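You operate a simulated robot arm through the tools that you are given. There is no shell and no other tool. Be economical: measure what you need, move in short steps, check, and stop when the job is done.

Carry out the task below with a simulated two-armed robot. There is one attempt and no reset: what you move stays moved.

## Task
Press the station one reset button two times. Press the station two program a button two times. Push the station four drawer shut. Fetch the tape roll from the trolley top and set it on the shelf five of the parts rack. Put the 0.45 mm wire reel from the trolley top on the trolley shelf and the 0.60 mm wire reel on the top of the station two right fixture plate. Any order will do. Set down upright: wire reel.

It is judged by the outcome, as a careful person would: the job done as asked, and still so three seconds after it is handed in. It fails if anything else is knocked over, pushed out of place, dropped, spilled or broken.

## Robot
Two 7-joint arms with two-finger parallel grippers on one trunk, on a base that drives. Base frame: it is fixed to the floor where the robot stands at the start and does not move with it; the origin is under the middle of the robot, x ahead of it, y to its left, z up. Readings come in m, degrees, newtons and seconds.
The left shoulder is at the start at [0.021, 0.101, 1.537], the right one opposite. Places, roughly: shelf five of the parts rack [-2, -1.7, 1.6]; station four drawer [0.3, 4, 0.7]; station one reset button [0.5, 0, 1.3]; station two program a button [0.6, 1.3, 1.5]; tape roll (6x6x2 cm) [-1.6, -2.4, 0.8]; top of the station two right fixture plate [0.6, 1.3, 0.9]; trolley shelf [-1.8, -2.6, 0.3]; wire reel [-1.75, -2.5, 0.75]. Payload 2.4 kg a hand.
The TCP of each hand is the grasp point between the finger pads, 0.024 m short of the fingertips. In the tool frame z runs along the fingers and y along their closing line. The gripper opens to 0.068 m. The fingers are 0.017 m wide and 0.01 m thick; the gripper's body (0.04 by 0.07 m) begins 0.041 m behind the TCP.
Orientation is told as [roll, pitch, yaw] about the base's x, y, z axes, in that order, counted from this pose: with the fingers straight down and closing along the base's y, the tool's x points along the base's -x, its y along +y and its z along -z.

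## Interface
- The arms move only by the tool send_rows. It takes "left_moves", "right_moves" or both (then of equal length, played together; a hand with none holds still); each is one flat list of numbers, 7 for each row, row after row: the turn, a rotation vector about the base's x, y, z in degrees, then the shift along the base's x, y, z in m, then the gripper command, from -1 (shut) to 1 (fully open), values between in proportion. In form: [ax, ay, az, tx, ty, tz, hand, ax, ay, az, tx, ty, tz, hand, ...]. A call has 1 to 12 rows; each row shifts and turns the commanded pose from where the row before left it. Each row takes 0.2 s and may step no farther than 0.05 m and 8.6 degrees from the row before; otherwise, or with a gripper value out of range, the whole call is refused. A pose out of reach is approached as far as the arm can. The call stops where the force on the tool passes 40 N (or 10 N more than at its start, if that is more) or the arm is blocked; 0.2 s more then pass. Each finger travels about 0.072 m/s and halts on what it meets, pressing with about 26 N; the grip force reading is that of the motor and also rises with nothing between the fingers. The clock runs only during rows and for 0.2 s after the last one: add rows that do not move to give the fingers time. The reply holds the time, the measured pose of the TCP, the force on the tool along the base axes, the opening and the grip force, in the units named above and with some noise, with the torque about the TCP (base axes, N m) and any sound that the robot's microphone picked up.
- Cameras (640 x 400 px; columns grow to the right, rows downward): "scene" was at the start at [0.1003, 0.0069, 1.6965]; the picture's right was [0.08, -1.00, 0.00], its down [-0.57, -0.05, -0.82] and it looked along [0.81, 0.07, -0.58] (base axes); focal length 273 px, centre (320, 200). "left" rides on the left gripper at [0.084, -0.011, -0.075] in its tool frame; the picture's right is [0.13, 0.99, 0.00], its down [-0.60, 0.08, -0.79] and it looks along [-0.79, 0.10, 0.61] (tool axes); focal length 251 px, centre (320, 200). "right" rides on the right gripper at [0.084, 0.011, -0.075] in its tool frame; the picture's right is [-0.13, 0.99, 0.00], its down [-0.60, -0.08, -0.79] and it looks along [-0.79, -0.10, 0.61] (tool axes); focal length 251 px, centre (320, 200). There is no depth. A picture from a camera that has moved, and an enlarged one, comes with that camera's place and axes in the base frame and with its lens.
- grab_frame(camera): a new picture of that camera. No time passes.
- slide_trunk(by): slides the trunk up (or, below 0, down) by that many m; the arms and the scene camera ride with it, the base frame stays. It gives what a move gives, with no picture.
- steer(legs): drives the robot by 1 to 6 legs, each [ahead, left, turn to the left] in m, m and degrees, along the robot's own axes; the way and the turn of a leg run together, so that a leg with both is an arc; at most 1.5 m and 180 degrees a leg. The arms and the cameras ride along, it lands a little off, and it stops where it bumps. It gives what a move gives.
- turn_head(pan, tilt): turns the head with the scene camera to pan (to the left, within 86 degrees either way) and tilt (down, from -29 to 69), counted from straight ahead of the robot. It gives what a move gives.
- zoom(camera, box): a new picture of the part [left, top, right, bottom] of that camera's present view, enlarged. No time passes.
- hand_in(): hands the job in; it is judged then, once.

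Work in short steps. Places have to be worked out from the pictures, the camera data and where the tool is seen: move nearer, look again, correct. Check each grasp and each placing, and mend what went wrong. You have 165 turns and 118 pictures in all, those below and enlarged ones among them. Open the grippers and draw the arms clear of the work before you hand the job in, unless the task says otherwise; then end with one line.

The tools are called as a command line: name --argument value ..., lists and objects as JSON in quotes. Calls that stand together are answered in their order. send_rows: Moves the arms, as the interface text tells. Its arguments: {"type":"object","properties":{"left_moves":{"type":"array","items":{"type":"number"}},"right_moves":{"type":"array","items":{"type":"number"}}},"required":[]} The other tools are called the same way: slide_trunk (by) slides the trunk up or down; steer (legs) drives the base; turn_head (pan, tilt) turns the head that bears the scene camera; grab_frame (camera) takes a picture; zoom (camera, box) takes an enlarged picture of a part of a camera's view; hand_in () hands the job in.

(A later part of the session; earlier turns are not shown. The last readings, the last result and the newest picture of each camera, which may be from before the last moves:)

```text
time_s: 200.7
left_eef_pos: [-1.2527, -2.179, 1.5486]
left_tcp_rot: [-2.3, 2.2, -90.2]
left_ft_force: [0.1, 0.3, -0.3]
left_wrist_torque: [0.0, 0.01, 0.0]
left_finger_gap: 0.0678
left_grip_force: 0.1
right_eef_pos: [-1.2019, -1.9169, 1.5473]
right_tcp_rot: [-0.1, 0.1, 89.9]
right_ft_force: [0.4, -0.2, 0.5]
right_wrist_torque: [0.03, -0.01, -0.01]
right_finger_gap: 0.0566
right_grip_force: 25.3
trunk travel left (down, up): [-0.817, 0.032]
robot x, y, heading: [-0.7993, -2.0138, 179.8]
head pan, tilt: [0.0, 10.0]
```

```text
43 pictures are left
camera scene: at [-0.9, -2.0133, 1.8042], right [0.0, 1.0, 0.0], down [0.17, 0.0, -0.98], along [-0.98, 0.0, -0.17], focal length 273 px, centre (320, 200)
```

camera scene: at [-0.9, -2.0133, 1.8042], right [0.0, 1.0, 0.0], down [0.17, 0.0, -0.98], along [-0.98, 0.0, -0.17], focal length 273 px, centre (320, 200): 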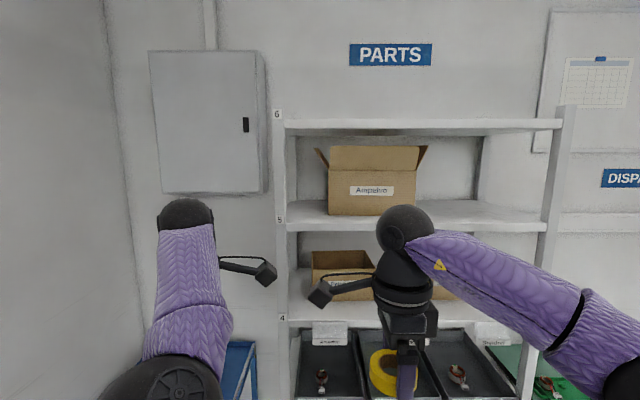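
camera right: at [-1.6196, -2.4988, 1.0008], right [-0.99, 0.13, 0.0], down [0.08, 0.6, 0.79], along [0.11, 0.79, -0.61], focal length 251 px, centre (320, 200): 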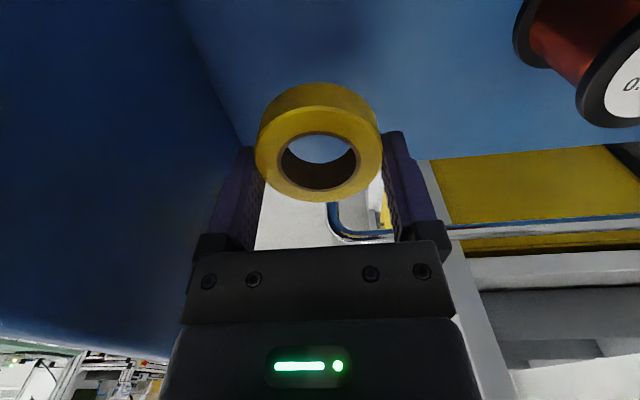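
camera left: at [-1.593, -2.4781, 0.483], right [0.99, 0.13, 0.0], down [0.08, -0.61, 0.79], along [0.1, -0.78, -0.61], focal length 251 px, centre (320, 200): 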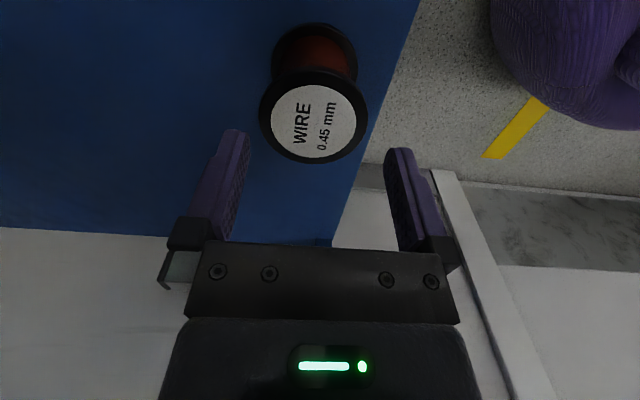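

Shelf five surface ≈z 1.593 (rack front x≈-1.756), free to the right of the box; shelf six bottom ≈1.86, and the hand is ~0.2 tall above TCP so it just fits. I tuck the left hand back, then move right to y≈-1.46 alignment and raise the tape.

send_rows --left_moves '[0, 0, 0, 0.03, -0.01, 0, 1, 0, 0, 0, 0.03, -0.01, 0, 1, 0, 0, 0, 0.03, -0.01, 0, 1, 0, 0, 0, 0.03, -0.01, 0, 1, 0, 0, 0, 0.02, -0.01, 0, 1]' --right_moves '[0, 0, 0, 0, 0, 0.02, -1, 0, 0, 0, 0, 0, 0.02, -1, 0, 0, 0, 0, 0, 0.02, -1, 0, 0, 0, 0, 0, 0.02, -1, 0, 0, 0, 0, 0, 0.015, -1]'

steer --legs '[[0.3, -0.45, 0]]'

grab_frame --camera "scene"

```text
time_s: 201.9
left_eef_pos: [-1.1655, -2.2645, 1.5528]
left_tcp_rot: [-2.2, 2.1, -90.3]
left_ft_force: [0.5, 0.3, 0.1]
left_wrist_torque: [0.0, -0.02, 0.01]
left_finger_gap: 0.0679
left_grip_force: 0.1
left hand out of reach, approached as far as the arm can: row 1, 2, 3, 4, 5
right_eef_pos: [-1.202, -1.9152, 1.6428]
right_tcp_rot: [0.0, 0.1, 90.0]
right_ft_force: [0.2, 0.0, -0.8]
right_wrist_torque: [-0.02, 0.03, 0.01]
right_finger_gap: 0.0566
right_grip_force: 25.6
trunk travel left (down, up): [-0.817, 0.032]
robot x, y, heading: [-0.7982, -2.0098, 179.8]
head pan, tilt: [0.0, 10.0]
```

```text
time_s: 205.0
left_eef_pos: [-1.4718, -1.8273, 1.5536]
left_tcp_rot: [-2.2, 2.0, -89.8]
left_ft_force: [0.9, 0.1, -0.9]
left_wrist_torque: [-0.02, -0.04, 0.01]
left_finger_gap: 0.0683
left_grip_force: 0.1
right_eef_pos: [-1.5122, -1.4793, 1.6426]
right_tcp_rot: [0.1, 0.1, 90.4]
right_ft_force: [1.0, -0.9, -0.6]
right_wrist_torque: [-0.01, 0.01, 0.0]
right_finger_gap: 0.0565
right_grip_force: 25.6
trunk travel left (down, up): [-0.817, 0.032]
robot x, y, heading: [-1.1094, -1.5724, -179.7]
head pan, tilt: [0.0, 10.0]
```

```text
42 pictures are left
camera scene: at [-1.2084, -1.5749, 1.8043], right [0.0, 1.0, 0.0], down [0.17, 0.0, -0.98], along [-0.98, 0.0, -0.17], focal length 273 px, centre (320, 200)
```

scene: 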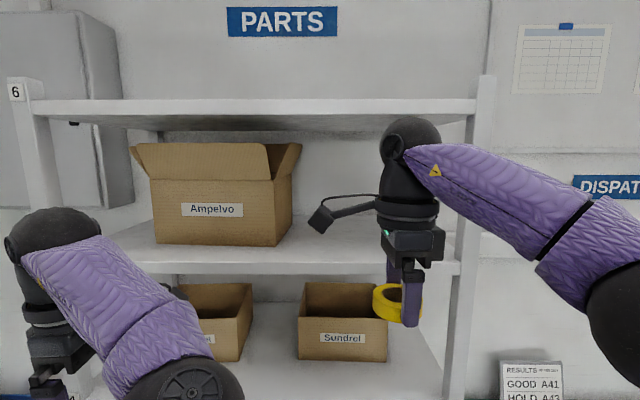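

The hand with tape is between shelf levels. I approach 0.1 m more and use both views to measure the shelf edge.

steer --legs '[[0.1, 0, 0]]'

grab_frame --camera "right"

grab_frame --camera "scene"

```text
time_s: 206.1
left_eef_pos: [-1.5725, -1.8281, 1.5534]
left_tcp_rot: [-2.1, 2.1, -89.8]
left_ft_force: [-0.7, -0.1, -0.3]
left_wrist_torque: [0.01, 0.0, 0.01]
left_finger_gap: 0.0681
left_grip_force: 0.1
right_eef_pos: [-1.6121, -1.4792, 1.6429]
right_tcp_rot: [0.0, 0.1, 90.4]
right_ft_force: [0.6, -0.1, -1.6]
right_wrist_torque: [-0.01, 0.0, -0.03]
right_finger_gap: 0.0566
right_grip_force: 26.2
trunk travel left (down, up): [-0.817, 0.032]
robot x, y, heading: [-1.2067, -1.5702, -179.8]
head pan, tilt: [0.0, 10.0]
```

```text
41 pictures are left
camera right: at [-1.6233, -1.5627, 1.717], right [-0.99, 0.12, 0.0], down [0.07, 0.61, 0.79], along [0.1, 0.79, -0.61], focal length 251 px, centre (320, 200)
```

right: 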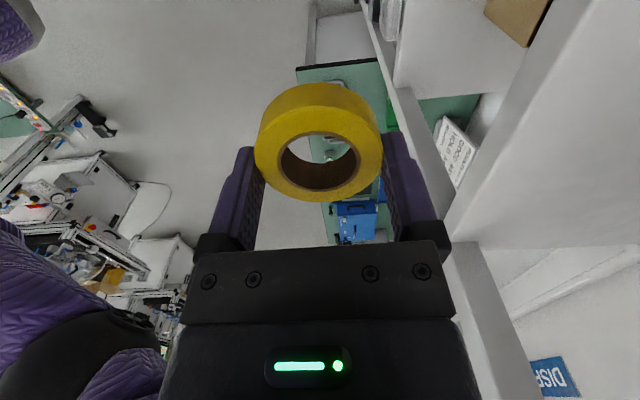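

```text
40 pictures are left
camera scene: at [-1.3093, -1.5752, 1.8043], right [0.0, 1.0, 0.0], down [0.17, 0.0, -0.98], along [-0.98, 0.0, -0.17], focal length 273 px, centre (320, 200)
```

scene: 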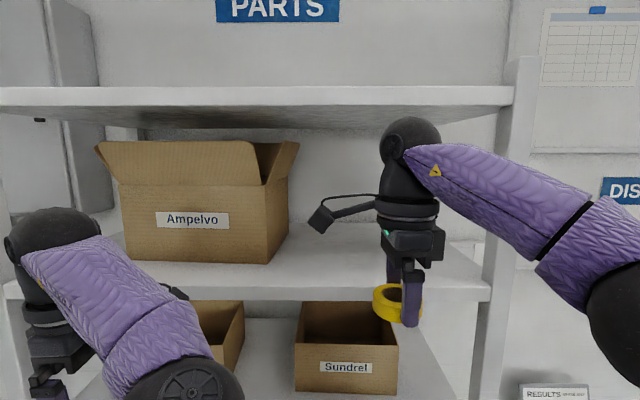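

Shelf-5 edge fits x≈-1.73, surface z≈1.59; tape bottom ≈1.61. To keep the left hand clear of the rack I yaw it back 90° and retract it.

send_rows --left_moves '[0, 0, -8.2, 0.0, 0, 0, 1, 0, 0, -8.2, 0.0, 0, 0, 1, 0, 0, -8.2, 0, 0, 0, 1, 0, 0, -8.2, 0, 0, 0, 1, 0, 0, -8.2, 0, 0, 0, 1, 0, 0, -8.2, 0, 0, 0, 1, 0, 0, -8.2, 0.01, 0, 0, 1, 0, 0, -8.2, 0.02, 0, 0, 1, 0, 0, -8.2, 0.02, 0, 0, 1, 0, 0, -8.2, 0.02, 0, 0, 1, 0, 0, -8.2, 0.02, 0, 0, 1]'

steer --legs '[[0.11, 0.0, 0]]'

grab_frame --camera "right"

grab_frame --camera "scene"

```text
time_s: 207.0
left_eef_pos: [-1.5735, -1.8299, 1.554]
left_tcp_rot: [-2.2, 1.6, -113.9]
left_ft_force: [-2.8, -8.1, -9.0]
left_wrist_torque: [-0.25, 0.21, -0.13]
left_finger_gap: 0.0681
left_grip_force: 0.1
right_eef_pos: [-1.6115, -1.4788, 1.6422]
right_tcp_rot: [-0.1, 0.2, 90.4]
right_ft_force: [0.3, 0.2, -0.5]
right_wrist_torque: [-0.02, 0.0, -0.04]
right_finger_gap: 0.0567
right_grip_force: 25.6
trunk travel left (down, up): [-0.817, 0.032]
robot x, y, heading: [-1.207, -1.5759, -179.7]
head pan, tilt: [0.0, 10.0]
stopped in row 4 (left hand): the force on the tool passed its limit at 77 N (the readings are from after the stop); the commanded pose is now the measured one
```

```text
time_s: 208.2
left_eef_pos: [-1.6819, -1.8285, 1.5541]
left_tcp_rot: [-2.2, 1.7, -114.1]
left_ft_force: [-14.5, -12.6, -11.9]
left_wrist_torque: [-0.03, -0.68, 0.75]
left_finger_gap: 0.0678
left_grip_force: 0.0
right_eef_pos: [-1.7194, -1.48, 1.642]
right_tcp_rot: [0.0, 0.2, 90.3]
right_ft_force: [-0.3, 0.5, -0.5]
right_wrist_torque: [0.01, 0.02, -0.01]
right_finger_gap: 0.0567
right_grip_force: 26.1
trunk travel left (down, up): [-0.817, 0.032]
robot x, y, heading: [-1.3115, -1.572, -179.7]
head pan, tilt: [0.0, 10.0]
```

```text
39 pictures are left
camera right: at [-1.7303, -1.5626, 1.7172], right [-0.99, 0.12, 0.0], down [0.08, 0.61, 0.79], along [0.1, 0.79, -0.61], focal length 251 px, centre (320, 200)
```

right: 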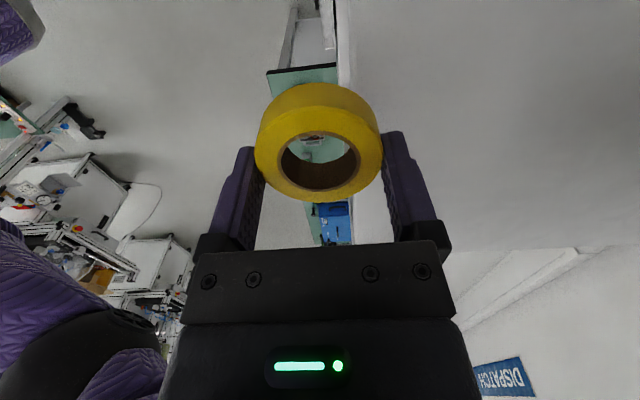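

```text
38 pictures are left
camera scene: at [-1.4163, -1.5756, 1.8043], right [0.0, 1.0, 0.0], down [0.17, 0.0, -0.98], along [-0.98, 0.0, -0.17], focal length 273 px, centre (320, 200)
```

scene: 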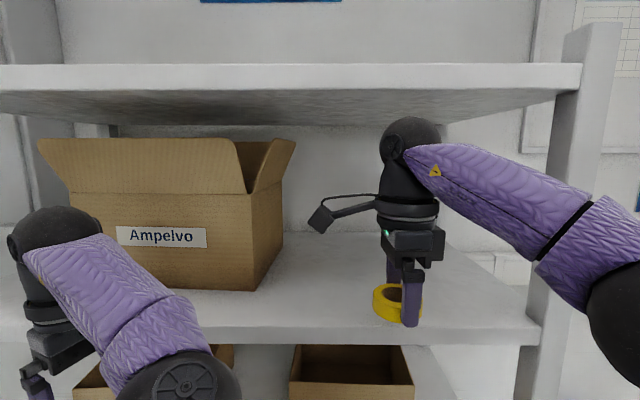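

The left-hand stop was self-contact of its wrist camera; I relax it by 8°. The right hand is over the shelf edge (x≈-1.738); I now extend it 8 cm further in with the arm.

send_rows --left_moves '[0, 0, 8, 0.005, 0, 0, 1, 0, 0, 0, 0, 0, 0, 1, 0, 0, 0, 0, 0, 0, 1, 0, 0, 0, 0, 0, 0, 1]' --right_moves '[0, 0, 0, 0, 0, 0.003, -1, 0, 0, 0, -0.025, 0, 0, -1, 0, 0, 0, -0.03, 0, 0, -1, 0, 0, 0, -0.025, 0, 0, -1]'

grab_frame --camera "right"

```text
time_s: 209.2
left_eef_pos: [-1.6778, -1.8311, 1.5526]
left_tcp_rot: [-2.2, 1.3, -106.1]
left_ft_force: [-0.6, 0.1, -0.1]
left_wrist_torque: [0.04, -0.01, 0.0]
left_finger_gap: 0.0678
left_grip_force: 0.1
right_eef_pos: [-1.7516, -1.4688, 1.6349]
right_tcp_rot: [0.0, 0.0, 90.3]
right_ft_force: [-0.7, 0.4, 0.6]
right_wrist_torque: [0.0, 0.02, -0.01]
right_finger_gap: 0.0563
right_grip_force: 25.9
right hand out of reach, approached as far as the arm can: row 3, 4
trunk travel left (down, up): [-0.817, 0.032]
robot x, y, heading: [-1.3138, -1.5741, -179.9]
head pan, tilt: [0.0, 10.0]
```

```text
37 pictures are left
camera right: at [-1.7621, -1.5526, 1.709], right [-0.99, 0.12, 0.0], down [0.08, 0.6, 0.79], along [0.1, 0.79, -0.61], focal length 251 px, centre (320, 200)
```

right: 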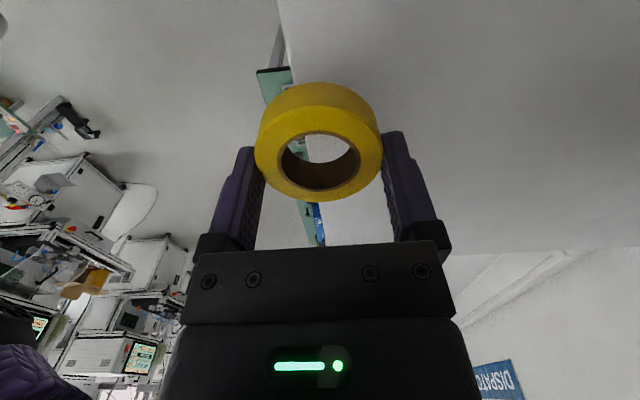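

The right arm is at its reach limit; I need the base closer, so first back 6 cm and fold the left hand lower and nearer the body.

steer --legs '[[-0.06, 0.0, 0]]'

send_rows --left_moves '[0, 0, 8, 0.005, 0, -0.03, 1, 0, 0, 8, 0.01, 0, -0.04, 1, 0, 0, 0, 0.015, 0, -0.04, 1, 0, 0, 0, 0.015, 0, -0.04, 1, 0, 0, 0, 0.015, 0, -0.04, 1, 0, 0, 0, 0.02, 0, -0.04, 1, 0, 0, 0, 0.02, 0, -0.04, 1, 0, 0, 0, 0.02, 0, -0.04, 1, 0, 0, 0, 0.02, 0, -0.02, 1]'

```text
time_s: 210.2
left_eef_pos: [-1.6164, -1.8299, 1.5558]
left_tcp_rot: [-2.3, 1.3, -106.1]
left_ft_force: [0.9, 0.7, -0.3]
left_wrist_torque: [-0.04, 0.04, -0.01]
left_finger_gap: 0.0678
left_grip_force: 0.1
right_eef_pos: [-1.689, -1.4678, 1.6347]
right_tcp_rot: [0.0, 0.2, 90.3]
right_ft_force: [-0.2, -0.2, 0.8]
right_wrist_torque: [0.01, 0.03, -0.01]
right_finger_gap: 0.0565
right_grip_force: 26.4
trunk travel left (down, up): [-0.817, 0.032]
robot x, y, heading: [-1.2511, -1.5764, -179.9]
head pan, tilt: [0.0, 10.0]
```

```text
time_s: 212.2
left_eef_pos: [-1.547, -1.8563, 1.2707]
left_tcp_rot: [-12.5, -0.7, -89.2]
left_ft_force: [-0.4, -0.2, -0.2]
left_wrist_torque: [-0.03, 0.02, -0.06]
left_finger_gap: 0.0678
left_grip_force: 0.0
left hand out of reach, approached as far as the arm can: row 1, 2, 3
right_eef_pos: [-1.6903, -1.4692, 1.6335]
right_tcp_rot: [0.0, 0.0, 90.3]
right_ft_force: [0.7, 0.3, -0.8]
right_wrist_torque: [0.03, 0.0, 0.0]
right_finger_gap: 0.0569
right_grip_force: 25.9
trunk travel left (down, up): [-0.817, 0.032]
robot x, y, heading: [-1.2537, -1.5768, -179.6]
head pan, tilt: [0.0, 10.0]
stopped in row 9 (left hand): the arm was blocked; the commanded pose is now the measured one
```

Left hand is folded in. I raise the tape 1 cm and drive 0.10 m forward.

send_rows --right_moves '[0, 0, 0, 0.005, 0, 0.008, -1, 0, 0, 0, 0, 0, 0.004, -1]'

steer --legs '[[0.1, 0.0, 0]]'

grab_frame --camera "right"

```text
time_s: 212.8
left_eef_pos: [-1.5461, -1.8555, 1.2702]
left_tcp_rot: [-12.4, -0.6, -89.2]
left_ft_force: [0.4, 0.7, -0.3]
left_wrist_torque: [-0.01, 0.0, 0.0]
left_finger_gap: 0.0677
left_grip_force: 0.2
right_eef_pos: [-1.6849, -1.47, 1.6462]
right_tcp_rot: [0.1, 0.2, 90.3]
right_ft_force: [0.0, 0.1, 0.2]
right_wrist_torque: [0.02, 0.02, 0.03]
right_finger_gap: 0.0565
right_grip_force: 25.6
trunk travel left (down, up): [-0.817, 0.032]
robot x, y, heading: [-1.2528, -1.5766, -179.8]
head pan, tilt: [0.0, 10.0]
```

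```text
time_s: 214.0
left_eef_pos: [-1.6492, -1.8549, 1.2699]
left_tcp_rot: [-12.3, -0.7, -89.3]
left_ft_force: [0.7, -0.1, 0.2]
left_wrist_torque: [0.0, 0.01, 0.0]
left_finger_gap: 0.068
left_grip_force: 0.0
right_eef_pos: [-1.7873, -1.4695, 1.647]
right_tcp_rot: [0.1, 0.2, 90.1]
right_ft_force: [-0.9, -0.3, -0.3]
right_wrist_torque: [0.01, -0.02, 0.0]
right_finger_gap: 0.0564
right_grip_force: 25.8
trunk travel left (down, up): [-0.817, 0.032]
robot x, y, heading: [-1.3567, -1.5739, -179.8]
head pan, tilt: [0.0, 10.0]
```

```text
36 pictures are left
camera right: at [-1.7987, -1.5513, 1.721], right [-0.99, 0.13, 0.0], down [0.08, 0.61, 0.79], along [0.1, 0.79, -0.61], focal length 251 px, centre (320, 200)
```

right: 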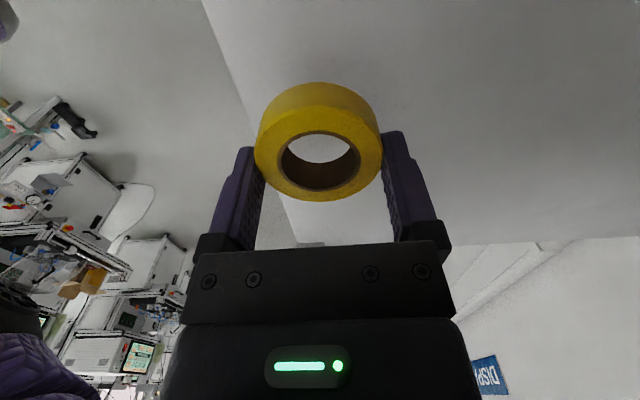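

The tape is fully over the shelf. I lower in small steps to contact.

send_rows --right_moves '[0, 0, 0, 0, 0, -0.006, -1, 0, 0, 0, 0, 0, -0.006, -1, 0, 0, 0, 0, 0, -0.005, -1, 0, 0, 0, 0, 0, -0.004, -1]'

```text
time_s: 215.0
left_eef_pos: [-1.6485, -1.856, 1.2707]
left_tcp_rot: [-12.3, -0.9, -89.2]
left_ft_force: [0.5, -0.2, -0.2]
left_wrist_torque: [0.02, 0.01, 0.04]
left_finger_gap: 0.068
left_grip_force: 0.1
right_eef_pos: [-1.7863, -1.4675, 1.6249]
right_tcp_rot: [0.2, 0.1, 90.2]
right_ft_force: [0.2, -0.1, -0.4]
right_wrist_torque: [-0.01, 0.01, 0.01]
right_finger_gap: 0.0566
right_grip_force: 25.9
trunk travel left (down, up): [-0.817, 0.032]
robot x, y, heading: [-1.3555, -1.5777, -179.9]
head pan, tilt: [0.0, 10.0]
```

send_rows --right_moves '[0, 0, 0, 0, 0, -0.003, -1, 0, 0, 0, 0, 0, -0.003, -1, 0, 0, 0, 0, 0, -0.003, -1]'

grab_frame --camera "right"

```text
time_s: 215.8
left_eef_pos: [-1.6488, -1.8564, 1.2717]
left_tcp_rot: [-12.5, -0.9, -89.2]
left_ft_force: [0.1, 0.6, -1.1]
left_wrist_torque: [0.02, -0.02, -0.01]
left_finger_gap: 0.0679
left_grip_force: 0.1
right_eef_pos: [-1.7872, -1.4688, 1.617]
right_tcp_rot: [0.1, 0.1, 90.3]
right_ft_force: [0.3, 0.1, -1.1]
right_wrist_torque: [-0.03, -0.02, 0.01]
right_finger_gap: 0.0564
right_grip_force: 25.1
trunk travel left (down, up): [-0.817, 0.032]
robot x, y, heading: [-1.355, -1.5708, -179.7]
head pan, tilt: [0.0, 10.0]
```

```text
35 pictures are left
camera right: at [-1.7982, -1.5518, 1.691], right [-0.99, 0.13, 0.0], down [0.08, 0.61, 0.79], along [0.1, 0.79, -0.61], focal length 251 px, centre (320, 200)
```

right: 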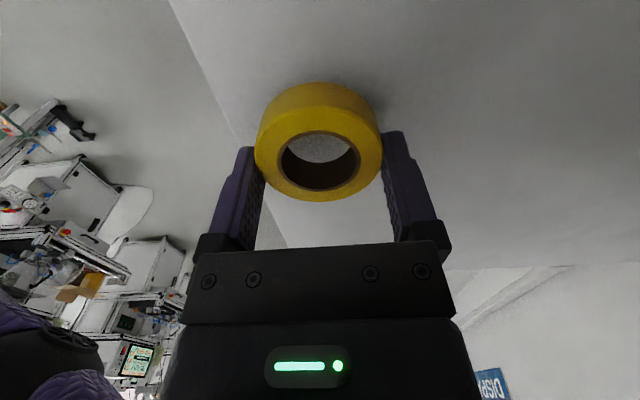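

send_rows --right_moves '[0, 0, 0, 0, 0, -0.003, -1, 0, 0, 0, 0, 0, -0.003, -1, 0, 0, 0, 0, 0, -0.003, -1, 0, 0, 0, 0, 0, -0.003, -1]'

```text
time_s: 216.8
left_eef_pos: [-1.6476, -1.8574, 1.271]
left_tcp_rot: [-12.4, -0.9, -89.3]
left_ft_force: [0.6, -0.5, 0.3]
left_wrist_torque: [-0.02, 0.0, 0.01]
left_finger_gap: 0.0679
left_grip_force: 0.0
right_eef_pos: [-1.7882, -1.4673, 1.6063]
right_tcp_rot: [0.2, 0.1, 90.2]
right_ft_force: [-2.1, 0.7, 14.6]
right_wrist_torque: [-0.04, -0.27, -0.04]
right_finger_gap: 0.0565
right_grip_force: 25.8
trunk travel left (down, up): [-0.817, 0.032]
robot x, y, heading: [-1.3572, -1.5764, -179.9]
head pan, tilt: [0.0, 10.0]
```

Contact (14.6 N up). I release and lift straight up a little, then check.

send_rows --right_moves '[0, 0, 0, 0, 0, 0.001, 0.9, 0, 0, 0, 0, 0, 0, 1, 0, 0, 0, 0, 0, 0, 1, 0, 0, 0, 0, 0, 0.01, 1, 0, 0, 0, 0, 0, 0.02, 1, 0, 0, 0, 0, 0, 0.012, 1]'

grab_frame --camera "right"

```text
time_s: 218.2
left_eef_pos: [-1.648, -1.858, 1.2715]
left_tcp_rot: [-12.4, -0.9, -89.2]
left_ft_force: [-0.4, -0.6, -0.1]
left_wrist_torque: [0.0, 0.01, -0.01]
left_finger_gap: 0.068
left_grip_force: 0.0
right_eef_pos: [-1.7873, -1.4693, 1.6485]
right_tcp_rot: [0.2, 0.1, 90.3]
right_ft_force: [-0.7, -0.2, -0.1]
right_wrist_torque: [0.0, -0.01, -0.03]
right_finger_gap: 0.0681
right_grip_force: 0.0
trunk travel left (down, up): [-0.817, 0.032]
robot x, y, heading: [-1.3563, -1.5787, -179.8]
head pan, tilt: [0.0, 10.0]
```

```text
34 pictures are left
camera right: at [-1.7976, -1.5521, 1.7226], right [-0.99, 0.12, 0.0], down [0.08, 0.61, 0.79], along [0.1, 0.79, -0.61], focal length 251 px, centre (320, 200)
```

right: 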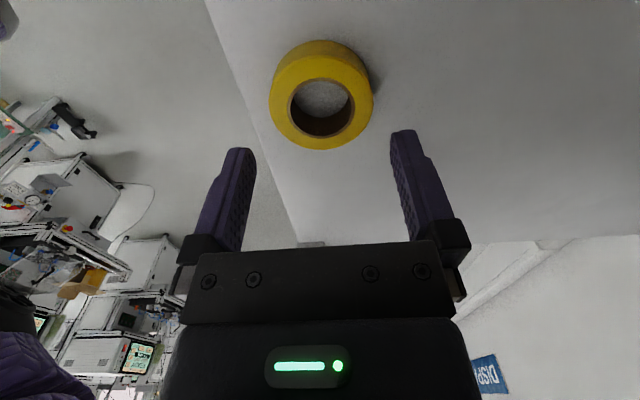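

Tape is resting flat on shelf five. I back out, go to the trolley front, lower the trunk, and re-level the left hand for the 0.60 mm reel.

steer --legs '[[-0.42, 0, 0], [0, 0.95, 0]]'

slide_trunk --by -0.4

send_rows --left_moves '[0, -6.2, 0, -0.02, 0, 0.03, 1, 0.9, -6.2, 0, -0.02, 0, 0.03, 1, 0, 0, 0, -0.02, 0, 0.04, 1, 0, 0, 0, -0.02, 0, 0.04, 1, 0, 0, 0, -0.02, 0, 0.04, 1, 0, 0, 0, -0.02, 0, 0.04, 1, 0, 0, 0, -0.01, 0, 0.03, 1]'

turn_head --pan 0 --tilt 55

grab_frame --camera "scene"

```text
time_s: 225.4
left_eef_pos: [-1.2038, -2.824, 1.27]
left_tcp_rot: [-12.4, -0.9, -87.5]
left_ft_force: [0.3, 0.7, -0.3]
left_wrist_torque: [0.03, 0.01, -0.01]
left_finger_gap: 0.0683
left_grip_force: 0.1
right_eef_pos: [-1.355, -2.4393, 1.6473]
right_tcp_rot: [0.1, 0.2, 91.9]
right_ft_force: [0.5, -0.1, 0.6]
right_wrist_torque: [-0.01, -0.01, 0.01]
right_finger_gap: 0.0681
right_grip_force: 0.1
trunk travel left (down, up): [-0.817, 0.032]
robot x, y, heading: [-0.9224, -2.534, -178.3]
head pan, tilt: [0.0, 10.0]
```

```text
time_s: 229.2
left_eef_pos: [-1.2044, -2.8256, 0.8727]
left_tcp_rot: [-12.5, -1.0, -87.4]
left_ft_force: [0.1, -0.6, -0.2]
left_wrist_torque: [-0.02, -0.02, -0.01]
left_finger_gap: 0.068
left_grip_force: 0.1
right_eef_pos: [-1.3543, -2.44, 1.2465]
right_tcp_rot: [0.3, 0.1, 92.1]
right_ft_force: [1.3, 0.2, 0.0]
right_wrist_torque: [-0.02, 0.01, 0.01]
right_finger_gap: 0.068
right_grip_force: 0.0
trunk travel left (down, up): [-0.417, 0.432]
robot x, y, heading: [-0.9192, -2.5342, -178.0]
head pan, tilt: [0.0, 10.0]
```

```text
time_s: 230.8
left_eef_pos: [-1.3348, -2.8214, 1.1214]
left_tcp_rot: [0.1, -0.6, -87.7]
left_ft_force: [1.2, -0.5, -0.1]
left_wrist_torque: [0.02, 0.01, 0.01]
left_finger_gap: 0.0677
left_grip_force: 0.1
right_eef_pos: [-1.354, -2.4391, 1.2482]
right_tcp_rot: [0.3, 0.1, 92.0]
right_ft_force: [-0.1, -0.7, -0.7]
right_wrist_torque: [0.01, -0.01, 0.0]
right_finger_gap: 0.0682
right_grip_force: 0.1
trunk travel left (down, up): [-0.417, 0.432]
robot x, y, heading: [-0.9216, -2.5315, -178.4]
head pan, tilt: [0.0, 10.0]
```

```text
time_s: 231.9
left_eef_pos: [-1.3345, -2.8228, 1.1225]
left_tcp_rot: [0.1, -0.4, -87.7]
left_ft_force: [-0.1, 0.0, 0.3]
left_wrist_torque: [0.01, 0.01, 0.0]
left_finger_gap: 0.0682
left_grip_force: 0.1
right_eef_pos: [-1.3541, -2.4391, 1.2475]
right_tcp_rot: [0.2, 0.1, 91.9]
right_ft_force: [-0.5, -0.4, 0.8]
right_wrist_torque: [-0.01, 0.0, -0.03]
right_finger_gap: 0.068
right_grip_force: 0.0
trunk travel left (down, up): [-0.417, 0.432]
robot x, y, heading: [-0.9184, -2.5338, -178.2]
head pan, tilt: [0.0, 55.0]
```

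```text
33 pictures are left
camera scene: at [-1.0203, -2.5371, 1.3353], right [-0.03, 1.0, 0.0], down [0.82, 0.03, -0.57], along [-0.57, -0.02, -0.82], focal length 273 px, centre (320, 200)
```

scene: 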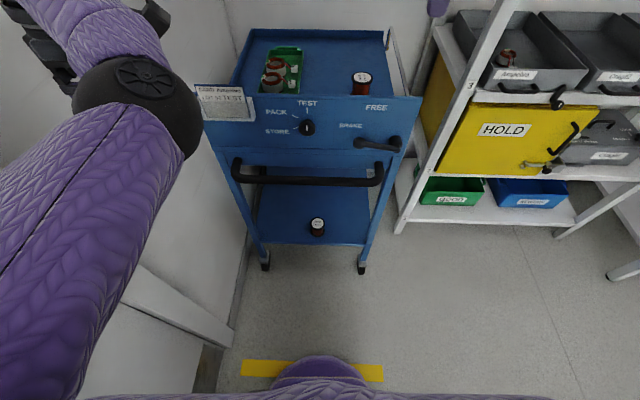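

I shift the left hand over to y≈-2.70, square up, and drive in.

send_rows --left_moves '[0, 0, 0, 0, 0.03, 0.005, 1, 0, 0, 0, 0, 0.03, 0.005, 1, 0, 0, 0, 0, 0.03, 0, 1, 0, 0, 0, 0, 0.03, 0, 1]'

steer --legs '[[0, 0, -1.8], [0.27, 0, 0]]'

grab_frame --camera "left"

```text
time_s: 232.9
left_eef_pos: [-1.3645, -2.7197, 1.1312]
left_tcp_rot: [0.1, -0.5, -87.7]
left_ft_force: [-0.4, -0.1, 0.1]
left_wrist_torque: [0.01, 0.06, 0.01]
left_finger_gap: 0.0681
left_grip_force: 0.1
left hand out of reach, approached as far as the arm can: row 3, 4
right_eef_pos: [-1.3534, -2.4397, 1.2468]
right_tcp_rot: [0.2, 0.0, 91.9]
right_ft_force: [-0.2, 0.0, -0.5]
right_wrist_torque: [0.01, -0.02, 0.01]
right_finger_gap: 0.0681
right_grip_force: 0.1
trunk travel left (down, up): [-0.417, 0.432]
robot x, y, heading: [-0.9192, -2.5303, -178.1]
head pan, tilt: [0.0, 55.0]
```

```text
time_s: 235.2
left_eef_pos: [-1.6332, -2.7054, 1.1319]
left_tcp_rot: [0.2, -0.5, -89.6]
left_ft_force: [-0.6, 0.0, -0.4]
left_wrist_torque: [0.01, -0.01, 0.01]
left_finger_gap: 0.0679
left_grip_force: 0.1
right_eef_pos: [-1.6154, -2.4254, 1.246]
right_tcp_rot: [0.1, 0.2, 90.1]
right_ft_force: [-0.2, -0.2, -0.2]
right_wrist_torque: [-0.02, -0.03, -0.02]
right_finger_gap: 0.0679
right_grip_force: 0.0
trunk travel left (down, up): [-0.417, 0.432]
robot x, y, heading: [-1.1803, -2.5325, 180.1]
head pan, tilt: [0.0, 55.0]
```

```text
32 pictures are left
camera left: at [-1.6451, -2.6214, 1.2043], right [0.99, 0.14, 0.0], down [0.08, -0.6, 0.8], along [0.11, -0.79, -0.6], focal length 251 px, centre (320, 200)
```

left: 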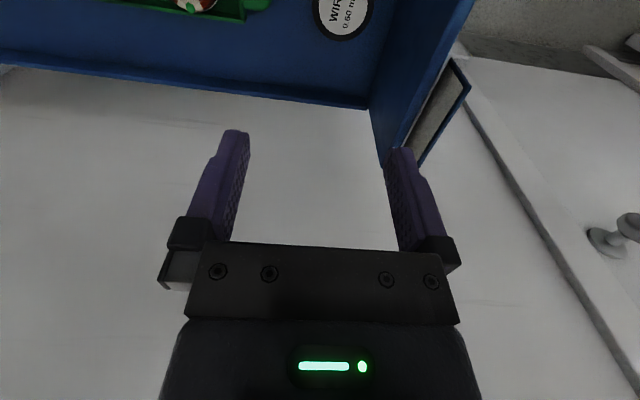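

0.60 reel at (-1.611, -2.702). I align and descend to just above it.

send_rows --left_moves '[0, 0, 0, 0.022, 0.003, -0.01, 1, 0, 0, 0, 0, 0, -0.04, 1, 0, 0, 0, 0, 0, -0.045, 1, 0, 0, 0, 0, 0, -0.045, 1, 0, 0, 0, 0, 0, -0.04, 1]'

grab_frame --camera "left"

```text
time_s: 236.4
left_eef_pos: [-1.6281, -2.7126, 0.9527]
left_tcp_rot: [0.1, -0.5, -89.6]
left_ft_force: [1.2, -0.5, -0.1]
left_wrist_torque: [-0.03, 0.04, 0.01]
left_finger_gap: 0.0681
left_grip_force: 0.2
left hand out of reach, approached as far as the arm can: row 1
right_eef_pos: [-1.6145, -2.4248, 1.2473]
right_tcp_rot: [0.2, 0.1, 90.2]
right_ft_force: [0.1, -0.3, 0.0]
right_wrist_torque: [0.01, 0.0, -0.02]
right_finger_gap: 0.0677
right_grip_force: 0.1
trunk travel left (down, up): [-0.417, 0.432]
robot x, y, heading: [-1.1834, -2.5361, 179.8]
head pan, tilt: [0.0, 55.0]
```

```text
31 pictures are left
camera left: at [-1.6407, -2.6285, 1.0255], right [0.99, 0.14, 0.0], down [0.08, -0.6, 0.8], along [0.11, -0.79, -0.6], focal length 251 px, centre (320, 200)
```

left: 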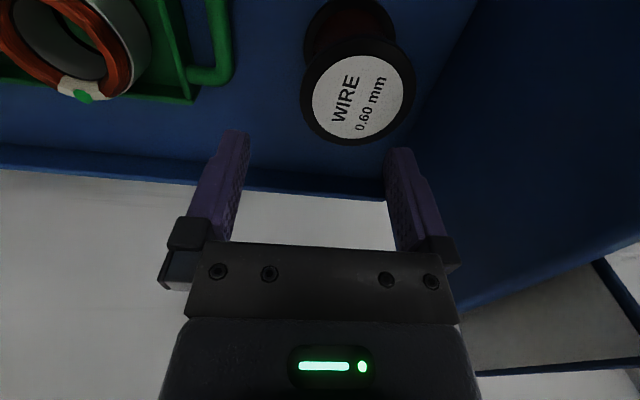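

Correct by (+1.8, +1.4) cm, then check once more slightly lower.

send_rows --left_moves '[0, 0, 0, 0.018, 0.014, 0, 1, 0, 0, 0, 0, 0, -0.015, 1]'

grab_frame --camera "left"

```text
time_s: 237.0
left_eef_pos: [-1.6106, -2.6983, 0.9373]
left_tcp_rot: [0.1, -0.6, -89.5]
left_ft_force: [-0.4, -0.2, -0.2]
left_wrist_torque: [0.04, 0.03, 0.03]
left_finger_gap: 0.068
left_grip_force: 0.1
right_eef_pos: [-1.6128, -2.4246, 1.2479]
right_tcp_rot: [0.2, 0.0, 90.1]
right_ft_force: [-0.4, -0.6, -0.3]
right_wrist_torque: [0.02, 0.01, -0.02]
right_finger_gap: 0.0679
right_grip_force: 0.1
trunk travel left (down, up): [-0.417, 0.432]
robot x, y, heading: [-1.1835, -2.5328, 180.1]
head pan, tilt: [0.0, 55.0]
```

```text
30 pictures are left
camera left: at [-1.6232, -2.6141, 1.0102], right [0.99, 0.14, 0.0], down [0.08, -0.6, 0.8], along [0.11, -0.79, -0.6], focal length 251 px, centre (320, 200)
```

left: 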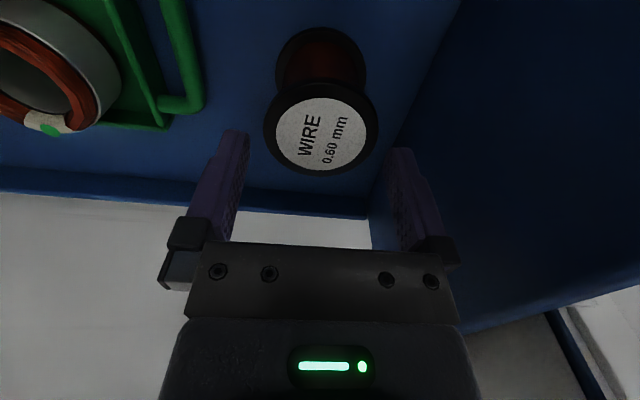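

Alignment matches the earlier successful grasp. I descend 7 cm, close, and lift slowly.

send_rows --left_moves '[0, 0, 0, 0, 0, -0.025, 1, 0, 0, 0, 0, 0, -0.025, 1, 0, 0, 0, 0, 0, -0.02, 1, 0, 0, 0, 0, 0, 0, -1, 0, 0, 0, 0, 0, 0, -1, 0, 0, 0, 0, 0, 0, -1, 0, 0, 0, 0, 0, 0.004, -1, 0, 0, 0, 0, 0, 0.004, -1, 0, 0, 0, 0, 0, 0.004, -1, 0, 0, 0, 0, 0, 0.004, -1, 0, 0, 0, 0, 0, 0.004, -1]'

grab_frame --camera "left"

```text
time_s: 239.4
left_eef_pos: [-1.6124, -2.6994, 0.8862]
left_tcp_rot: [0.1, -0.5, -89.7]
left_ft_force: [0.3, 0.1, -5.9]
left_wrist_torque: [0.02, 0.0, -0.03]
left_finger_gap: 0.0613
left_grip_force: 25.9
right_eef_pos: [-1.6138, -2.4236, 1.2472]
right_tcp_rot: [0.2, 0.2, 90.0]
right_ft_force: [1.0, -0.6, -0.4]
right_wrist_torque: [0.0, 0.0, 0.0]
right_finger_gap: 0.0679
right_grip_force: 0.0
trunk travel left (down, up): [-0.417, 0.432]
robot x, y, heading: [-1.1837, -2.5315, 179.9]
head pan, tilt: [0.0, 55.0]
```

```text
29 pictures are left
camera left: at [-1.6242, -2.6148, 0.9591], right [0.99, 0.14, 0.0], down [0.08, -0.6, 0.8], along [0.11, -0.79, -0.6], focal length 251 px, centre (320, 200)
```

left: 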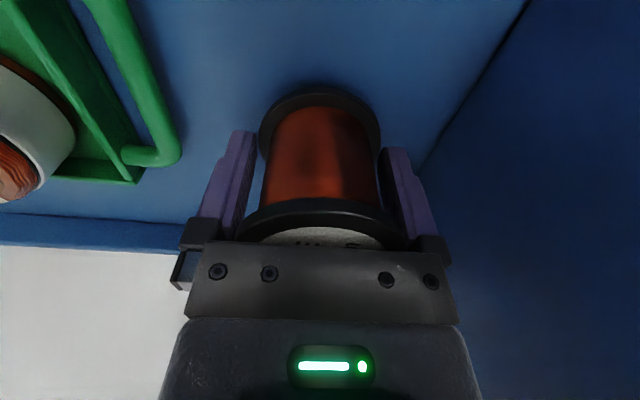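

Holding (≈5.5 N load). I lift gently in two batches to clear the panel.

send_rows --left_moves '[0, 0, 0, 0, 0, 0.005, -1, 0, 0, 0, 0, 0, 0.006, -1, 0, 0, 0, 0, 0, 0.007, -1, 0, 0, 0, 0, 0, 0.008, -1, 0, 0, 0, 0, 0, 0.009, -1, 0, 0, 0, 0, 0, 0.01, -1, 0, 0, 0, 0, 0, 0.01, -1, 0, 0, 0, 0, 0, 0.01, -1, 0, 0, 0, 0, 0, 0.01, -1, 0, 0, 0, 0, 0, 0.01, -1, 0, 0, 0, 0, 0, 0.009, -1, 0, 0, 0, 0, 0, 0.008, -1]'

send_rows --left_moves '[0, 0, 0, 0, 0, 0.008, -1, 0, 0, 0, 0, 0, 0.009, -1, 0, 0, 0, 0, 0, 0.01, -1, 0, 0, 0, 0, 0, 0.01, -1, 0, 0, 0, 0, 0, 0.01, -1, 0, 0, 0, 0, 0, 0.01, -1, 0, 0, 0, 0, 0, 0.01, -1, 0, 0, 0, 0, 0, 0.01, -1, 0, 0, 0, 0, 0, 0.01, -1, 0, 0, 0, 0, 0, 0.008, -1, 0, 0, 0, 0, 0, 0.006, -1, 0, 0, 0, 0, 0, 0.004, -1]'

steer --legs '[[-0.2, 0, 0], [-0.2, 0, 0]]'

grab_frame --camera "scene"

```text
time_s: 242.0
left_eef_pos: [-1.612, -2.6995, 0.9897]
left_tcp_rot: [0.2, -0.5, -89.5]
left_ft_force: [0.5, 0.1, -5.6]
left_wrist_torque: [-0.01, -0.02, 0.0]
left_finger_gap: 0.0612
left_grip_force: 25.8
right_eef_pos: [-1.6141, -2.4261, 1.2482]
right_tcp_rot: [0.2, 0.0, 90.1]
right_ft_force: [0.4, 0.2, -0.3]
right_wrist_torque: [-0.02, 0.02, 0.0]
right_finger_gap: 0.0679
right_grip_force: 0.1
trunk travel left (down, up): [-0.417, 0.432]
robot x, y, heading: [-1.1824, -2.5336, 179.9]
head pan, tilt: [0.0, 55.0]
```

```text
time_s: 244.6
left_eef_pos: [-1.6302, -2.7079, 1.0887]
left_tcp_rot: [0.2, -0.5, -89.6]
left_ft_force: [-0.5, -0.3, -4.9]
left_wrist_torque: [0.02, -0.02, 0.0]
left_finger_gap: 0.0613
left_grip_force: 25.9
left hand out of reach, approached as far as the arm can: row 5, 6, 7, 9
right_eef_pos: [-1.6135, -2.425, 1.2471]
right_tcp_rot: [0.2, 0.1, 90.0]
right_ft_force: [0.4, 0.1, -0.3]
right_wrist_torque: [0.0, 0.01, 0.01]
right_finger_gap: 0.0682
right_grip_force: 0.1
trunk travel left (down, up): [-0.417, 0.432]
robot x, y, heading: [-1.1814, -2.5343, 180.0]
head pan, tilt: [0.0, 55.0]
```

```text
time_s: 247.3
left_eef_pos: [-1.2316, -2.7065, 1.0881]
left_tcp_rot: [0.1, -0.6, -89.7]
left_ft_force: [0.6, -0.5, -4.7]
left_wrist_torque: [0.03, -0.04, 0.01]
left_finger_gap: 0.0614
left_grip_force: 26.3
right_eef_pos: [-1.2149, -2.4262, 1.2476]
right_tcp_rot: [0.2, 0.1, 90.0]
right_ft_force: [-0.3, -0.1, -0.3]
right_wrist_torque: [0.02, -0.01, -0.01]
right_finger_gap: 0.0681
right_grip_force: 0.1
trunk travel left (down, up): [-0.417, 0.432]
robot x, y, heading: [-0.7845, -2.5356, 179.9]
head pan, tilt: [0.0, 55.0]
```

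```text
28 pictures are left
camera scene: at [-0.8839, -2.5349, 1.3353], right [0.0, 1.0, 0.0], down [0.82, 0.0, -0.57], along [-0.57, 0.0, -0.82], focal length 273 px, centre (320, 200)
```

scene: 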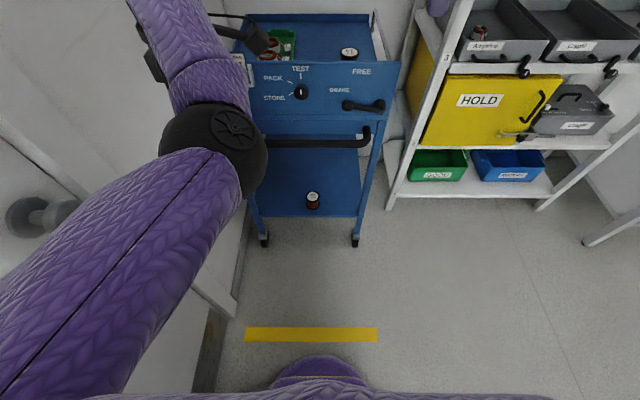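

Trolley and shelf reel look right. I carry the reel: strafe to y≈-1.2, turn around, then go along the aisle to station two.

steer --legs '[[0, -1.3, 0], [0, 0, -90], [0, 0, -90]]'

steer --legs '[[0, 1.2, 0], [0, 1.2, 0]]'

grab_frame --camera "scene"

```text
time_s: 261.8
left_eef_pos: [-0.2944, -1.0864, 1.0874]
left_tcp_rot: [0.0, -0.5, 84.2]
left_ft_force: [0.5, -0.3, -5.6]
left_wrist_torque: [-0.02, -0.05, 0.03]
left_finger_gap: 0.0612
left_grip_force: 26.7
right_eef_pos: [-0.3414, -1.3649, 1.247]
right_tcp_rot: [0.3, 0.1, -96.2]
right_ft_force: [-0.2, -0.3, -0.2]
right_wrist_torque: [0.02, 0.0, 0.02]
right_finger_gap: 0.0682
right_grip_force: 0.1
trunk travel left (down, up): [-0.417, 0.432]
robot x, y, heading: [-0.7573, -1.2089, -6.5]
head pan, tilt: [0.0, 55.0]
```

```text
time_s: 273.7
left_eef_pos: [-0.0269, 1.3187, 1.0874]
left_tcp_rot: [0.1, -0.5, 84.2]
left_ft_force: [0.5, 0.4, -4.6]
left_wrist_torque: [0.0, 0.0, 0.03]
left_finger_gap: 0.0614
left_grip_force: 25.6
right_eef_pos: [-0.0729, 1.0417, 1.2473]
right_tcp_rot: [0.3, 0.2, -96.0]
right_ft_force: [-0.2, 0.2, 0.1]
right_wrist_torque: [-0.01, 0.01, -0.03]
right_finger_gap: 0.0681
right_grip_force: 0.1
trunk travel left (down, up): [-0.417, 0.432]
robot x, y, heading: [-0.4869, 1.1949, -6.5]
head pan, tilt: [0.0, 55.0]
```

```text
27 pictures are left
camera scene: at [-0.3869, 1.1839, 1.3352], right [-0.11, -0.99, 0.0], down [-0.81, 0.09, -0.57], along [0.57, -0.06, -0.82], focal length 273 px, centre (320, 200)
```

scene: 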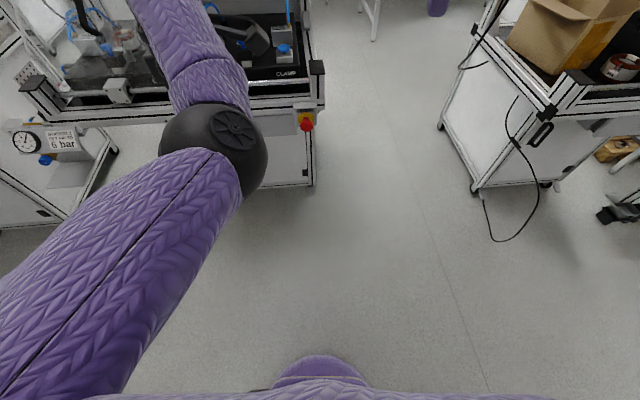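

Heading is off by 6.5° and the arm blocks the view. I correct heading, shift left and raise the trunk so the plate shows in the clear right part of the view.

steer --legs '[[0, 0, 6.5], [0.12, 0.3, 0]]'

slide_trunk --by 0.3

zoom --camera "scene" --box '[260, 0, 580, 200]'

```text
time_s: 276.3
left_eef_pos: [0.0717, 1.6629, 1.0879]
left_tcp_rot: [0.2, -0.5, 90.6]
left_ft_force: [-0.2, 0.3, -5.2]
left_wrist_torque: [-0.01, -0.02, 0.0]
left_finger_gap: 0.0615
left_grip_force: 26.4
right_eef_pos: [0.0579, 1.382, 1.2471]
right_tcp_rot: [0.1, 0.1, -89.6]
right_ft_force: [-0.6, 0.1, 0.1]
right_wrist_torque: [0.0, -0.02, -0.02]
right_finger_gap: 0.0679
right_grip_force: 0.1
trunk travel left (down, up): [-0.417, 0.432]
robot x, y, heading: [-0.3718, 1.4864, 0.0]
head pan, tilt: [0.0, 55.0]
```

```text
time_s: 279.3
left_eef_pos: [0.0734, 1.662, 1.3881]
left_tcp_rot: [0.2, -0.5, 90.7]
left_ft_force: [-0.2, -0.2, -6.0]
left_wrist_torque: [-0.02, -0.03, 0.01]
left_finger_gap: 0.0614
left_grip_force: 26.2
right_eef_pos: [0.057, 1.3798, 1.5476]
right_tcp_rot: [0.2, 0.1, -89.6]
right_ft_force: [-0.1, 0.4, 0.5]
right_wrist_torque: [-0.01, 0.0, 0.0]
right_finger_gap: 0.0678
right_grip_force: 0.1
trunk travel left (down, up): [-0.717, 0.132]
robot x, y, heading: [-0.3699, 1.4885, 0.1]
head pan, tilt: [0.0, 55.0]
```

```text
2.00 times, centred on (420, 100) of scene
camera zoom: at [-0.288, 1.4871, 1.6358], right [0.0, -1.0, 0.0], down [-0.82, 0.0, -0.57], along [0.57, 0.0, -0.82], focal length 545 px, centre (120, 400)
```

zoom: 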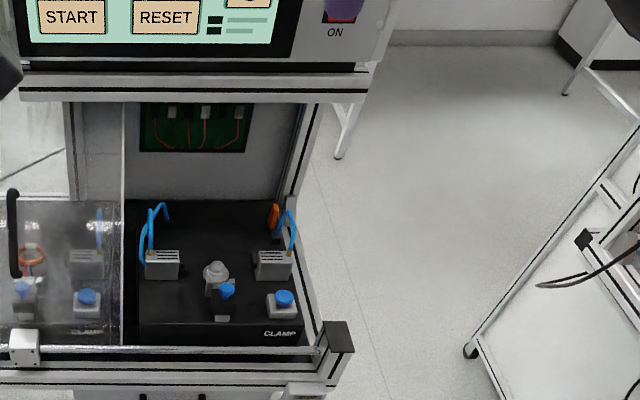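

Clear view: the front-left area of the right plate, around (0.44, 1.395), is free. I move right to align, lower the trunk, drive in to ~7 cm short, and look through the hand camera.

steer --legs '[[0, -0.27, 0]]'

slide_trunk --by -0.3

steer --legs '[[0.3, 0, 0]]'

grab_frame --camera "left"

grab_frame --camera "scene"

```text
time_s: 281.2
left_eef_pos: [0.0735, 1.3891, 1.3896]
left_tcp_rot: [0.1, -0.4, 90.7]
left_ft_force: [0.5, 0.8, -5.6]
left_wrist_torque: [0.03, 0.03, -0.02]
left_finger_gap: 0.0609
left_grip_force: 26.0
right_eef_pos: [0.0579, 1.1077, 1.5482]
right_tcp_rot: [0.2, 0.0, -89.6]
right_ft_force: [0.5, -0.6, 0.5]
right_wrist_torque: [0.03, -0.03, -0.01]
right_finger_gap: 0.0677
right_grip_force: 0.1
trunk travel left (down, up): [-0.717, 0.132]
robot x, y, heading: [-0.3724, 1.2129, -0.0]
head pan, tilt: [0.0, 55.0]
```

```text
time_s: 284.2
left_eef_pos: [0.0721, 1.3894, 1.0887]
left_tcp_rot: [0.1, -0.5, 90.7]
left_ft_force: [-0.3, 0.0, -4.7]
left_wrist_torque: [0.01, 0.0, 0.05]
left_finger_gap: 0.0612
left_grip_force: 25.8
right_eef_pos: [0.0581, 1.1076, 1.2468]
right_tcp_rot: [0.2, 0.1, -89.6]
right_ft_force: [0.2, -0.1, 0.2]
right_wrist_torque: [0.01, 0.01, 0.0]
right_finger_gap: 0.068
right_grip_force: 0.0
trunk travel left (down, up): [-0.417, 0.432]
robot x, y, heading: [-0.3711, 1.2133, 0.0]
head pan, tilt: [0.0, 55.0]
```

```text
time_s: 286.3
left_eef_pos: [0.3754, 1.3905, 1.0879]
left_tcp_rot: [0.2, -0.4, 90.7]
left_ft_force: [-0.2, 0.1, -5.7]
left_wrist_torque: [0.03, -0.01, 0.0]
left_finger_gap: 0.0613
left_grip_force: 25.8
right_eef_pos: [0.3611, 1.1086, 1.2466]
right_tcp_rot: [0.2, 0.1, -89.6]
right_ft_force: [-0.4, 1.0, 0.6]
right_wrist_torque: [0.0, 0.0, 0.02]
right_finger_gap: 0.068
right_grip_force: 0.0
trunk travel left (down, up): [-0.417, 0.432]
robot x, y, heading: [-0.0723, 1.2161, 0.3]
head pan, tilt: [0.0, 55.0]
```

```text
25 pictures are left
camera left: at [0.3882, 1.3053, 1.1605], right [-0.99, -0.14, 0.0], down [-0.08, 0.6, 0.8], along [-0.11, 0.79, -0.6], focal length 251 px, centre (320, 200)
```

left: 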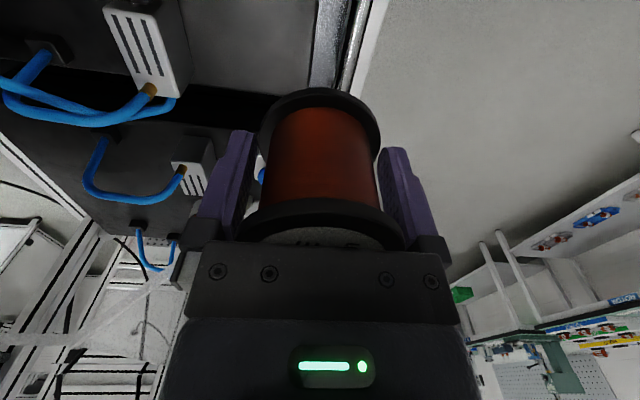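

```text
24 pictures are left
camera scene: at [0.034, 1.2152, 1.3351], right [0.0, -1.0, 0.0], down [-0.82, 0.0, -0.57], along [0.57, 0.0, -0.82], focal length 273 px, centre (320, 200)
```

scene: 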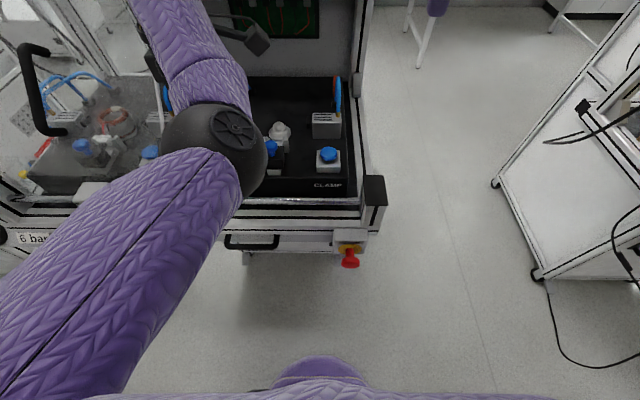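

Triangulated plate top ≈z 0.92, free zone x 0.38–0.48, so target is (0.425, 1.393). I drive 5 cm more and lower the reel to ~5 cm above, then look.

steer --legs '[[0.05, 0, -0.3]]'

send_rows --left_moves '[0, 0, 0, 0, 0, -0.01, -1, 0, 0, 0, 0, 0, -0.015, -1, 0, 0, 0, 0, 0, -0.02, -1, 0, 0, 0, 0, 0, -0.02, -1, 0, 0, 0, 0, 0, -0.015, -1, 0, 0, 0, 0, 0, -0.008, -1]'

grab_frame --camera "left"

grab_frame --camera "scene"

```text
time_s: 287.2
left_eef_pos: [0.4287, 1.3888, 1.0872]
left_tcp_rot: [0.2, -0.4, 90.5]
left_ft_force: [0.6, 0.2, -4.7]
left_wrist_torque: [0.0, 0.01, 0.01]
left_finger_gap: 0.0613
left_grip_force: 25.9
right_eef_pos: [0.4133, 1.1065, 1.2474]
right_tcp_rot: [0.0, 0.1, -89.9]
right_ft_force: [0.3, -0.6, 0.3]
right_wrist_torque: [-0.01, 0.0, 0.02]
right_finger_gap: 0.0682
right_grip_force: 0.1
trunk travel left (down, up): [-0.417, 0.432]
robot x, y, heading: [-0.0193, 1.2144, -0.2]
head pan, tilt: [0.0, 55.0]
```

```text
time_s: 288.6
left_eef_pos: [0.4279, 1.3878, 0.9988]
left_tcp_rot: [0.3, -0.5, 90.4]
left_ft_force: [0.0, 0.0, -4.4]
left_wrist_torque: [0.01, 0.0, 0.0]
left_finger_gap: 0.0616
left_grip_force: 26.2
right_eef_pos: [0.4102, 1.1072, 1.2466]
right_tcp_rot: [0.1, 0.1, -89.9]
right_ft_force: [0.3, 0.1, 0.1]
right_wrist_torque: [0.02, 0.0, 0.0]
right_finger_gap: 0.068
right_grip_force: 0.0
trunk travel left (down, up): [-0.417, 0.432]
robot x, y, heading: [-0.0178, 1.2165, -0.2]
head pan, tilt: [0.0, 55.0]
```

```text
23 pictures are left
camera left: at [0.4396, 1.3029, 1.0722], right [-0.99, -0.14, 0.0], down [-0.08, 0.6, 0.8], along [-0.11, 0.79, -0.6], focal length 251 px, centre (320, 200)
```

left: 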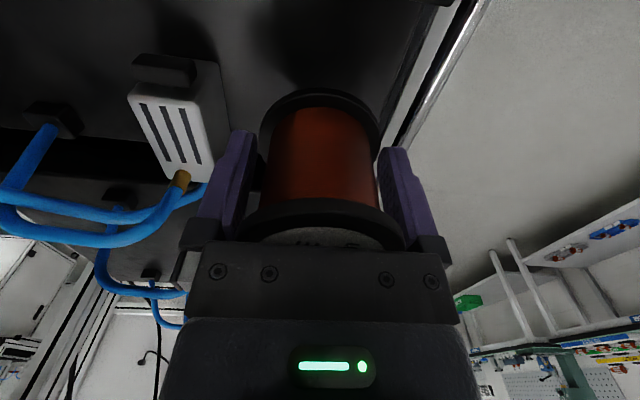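

```text
22 pictures are left
camera scene: at [0.0845, 1.2148, 1.3352], right [0.0, -1.0, 0.0], down [-0.82, 0.0, -0.57], along [0.57, 0.0, -0.82], focal length 273 px, centre (320, 200)
```

scene: 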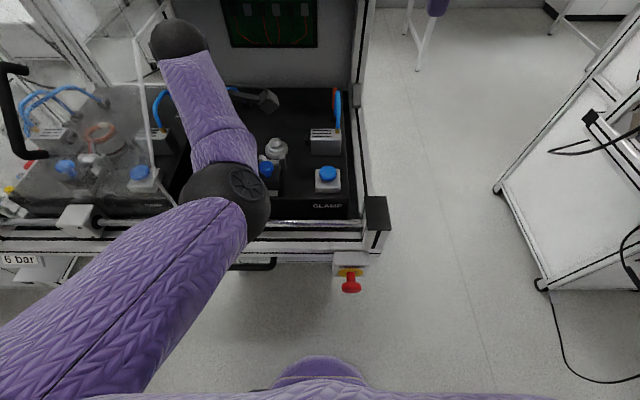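

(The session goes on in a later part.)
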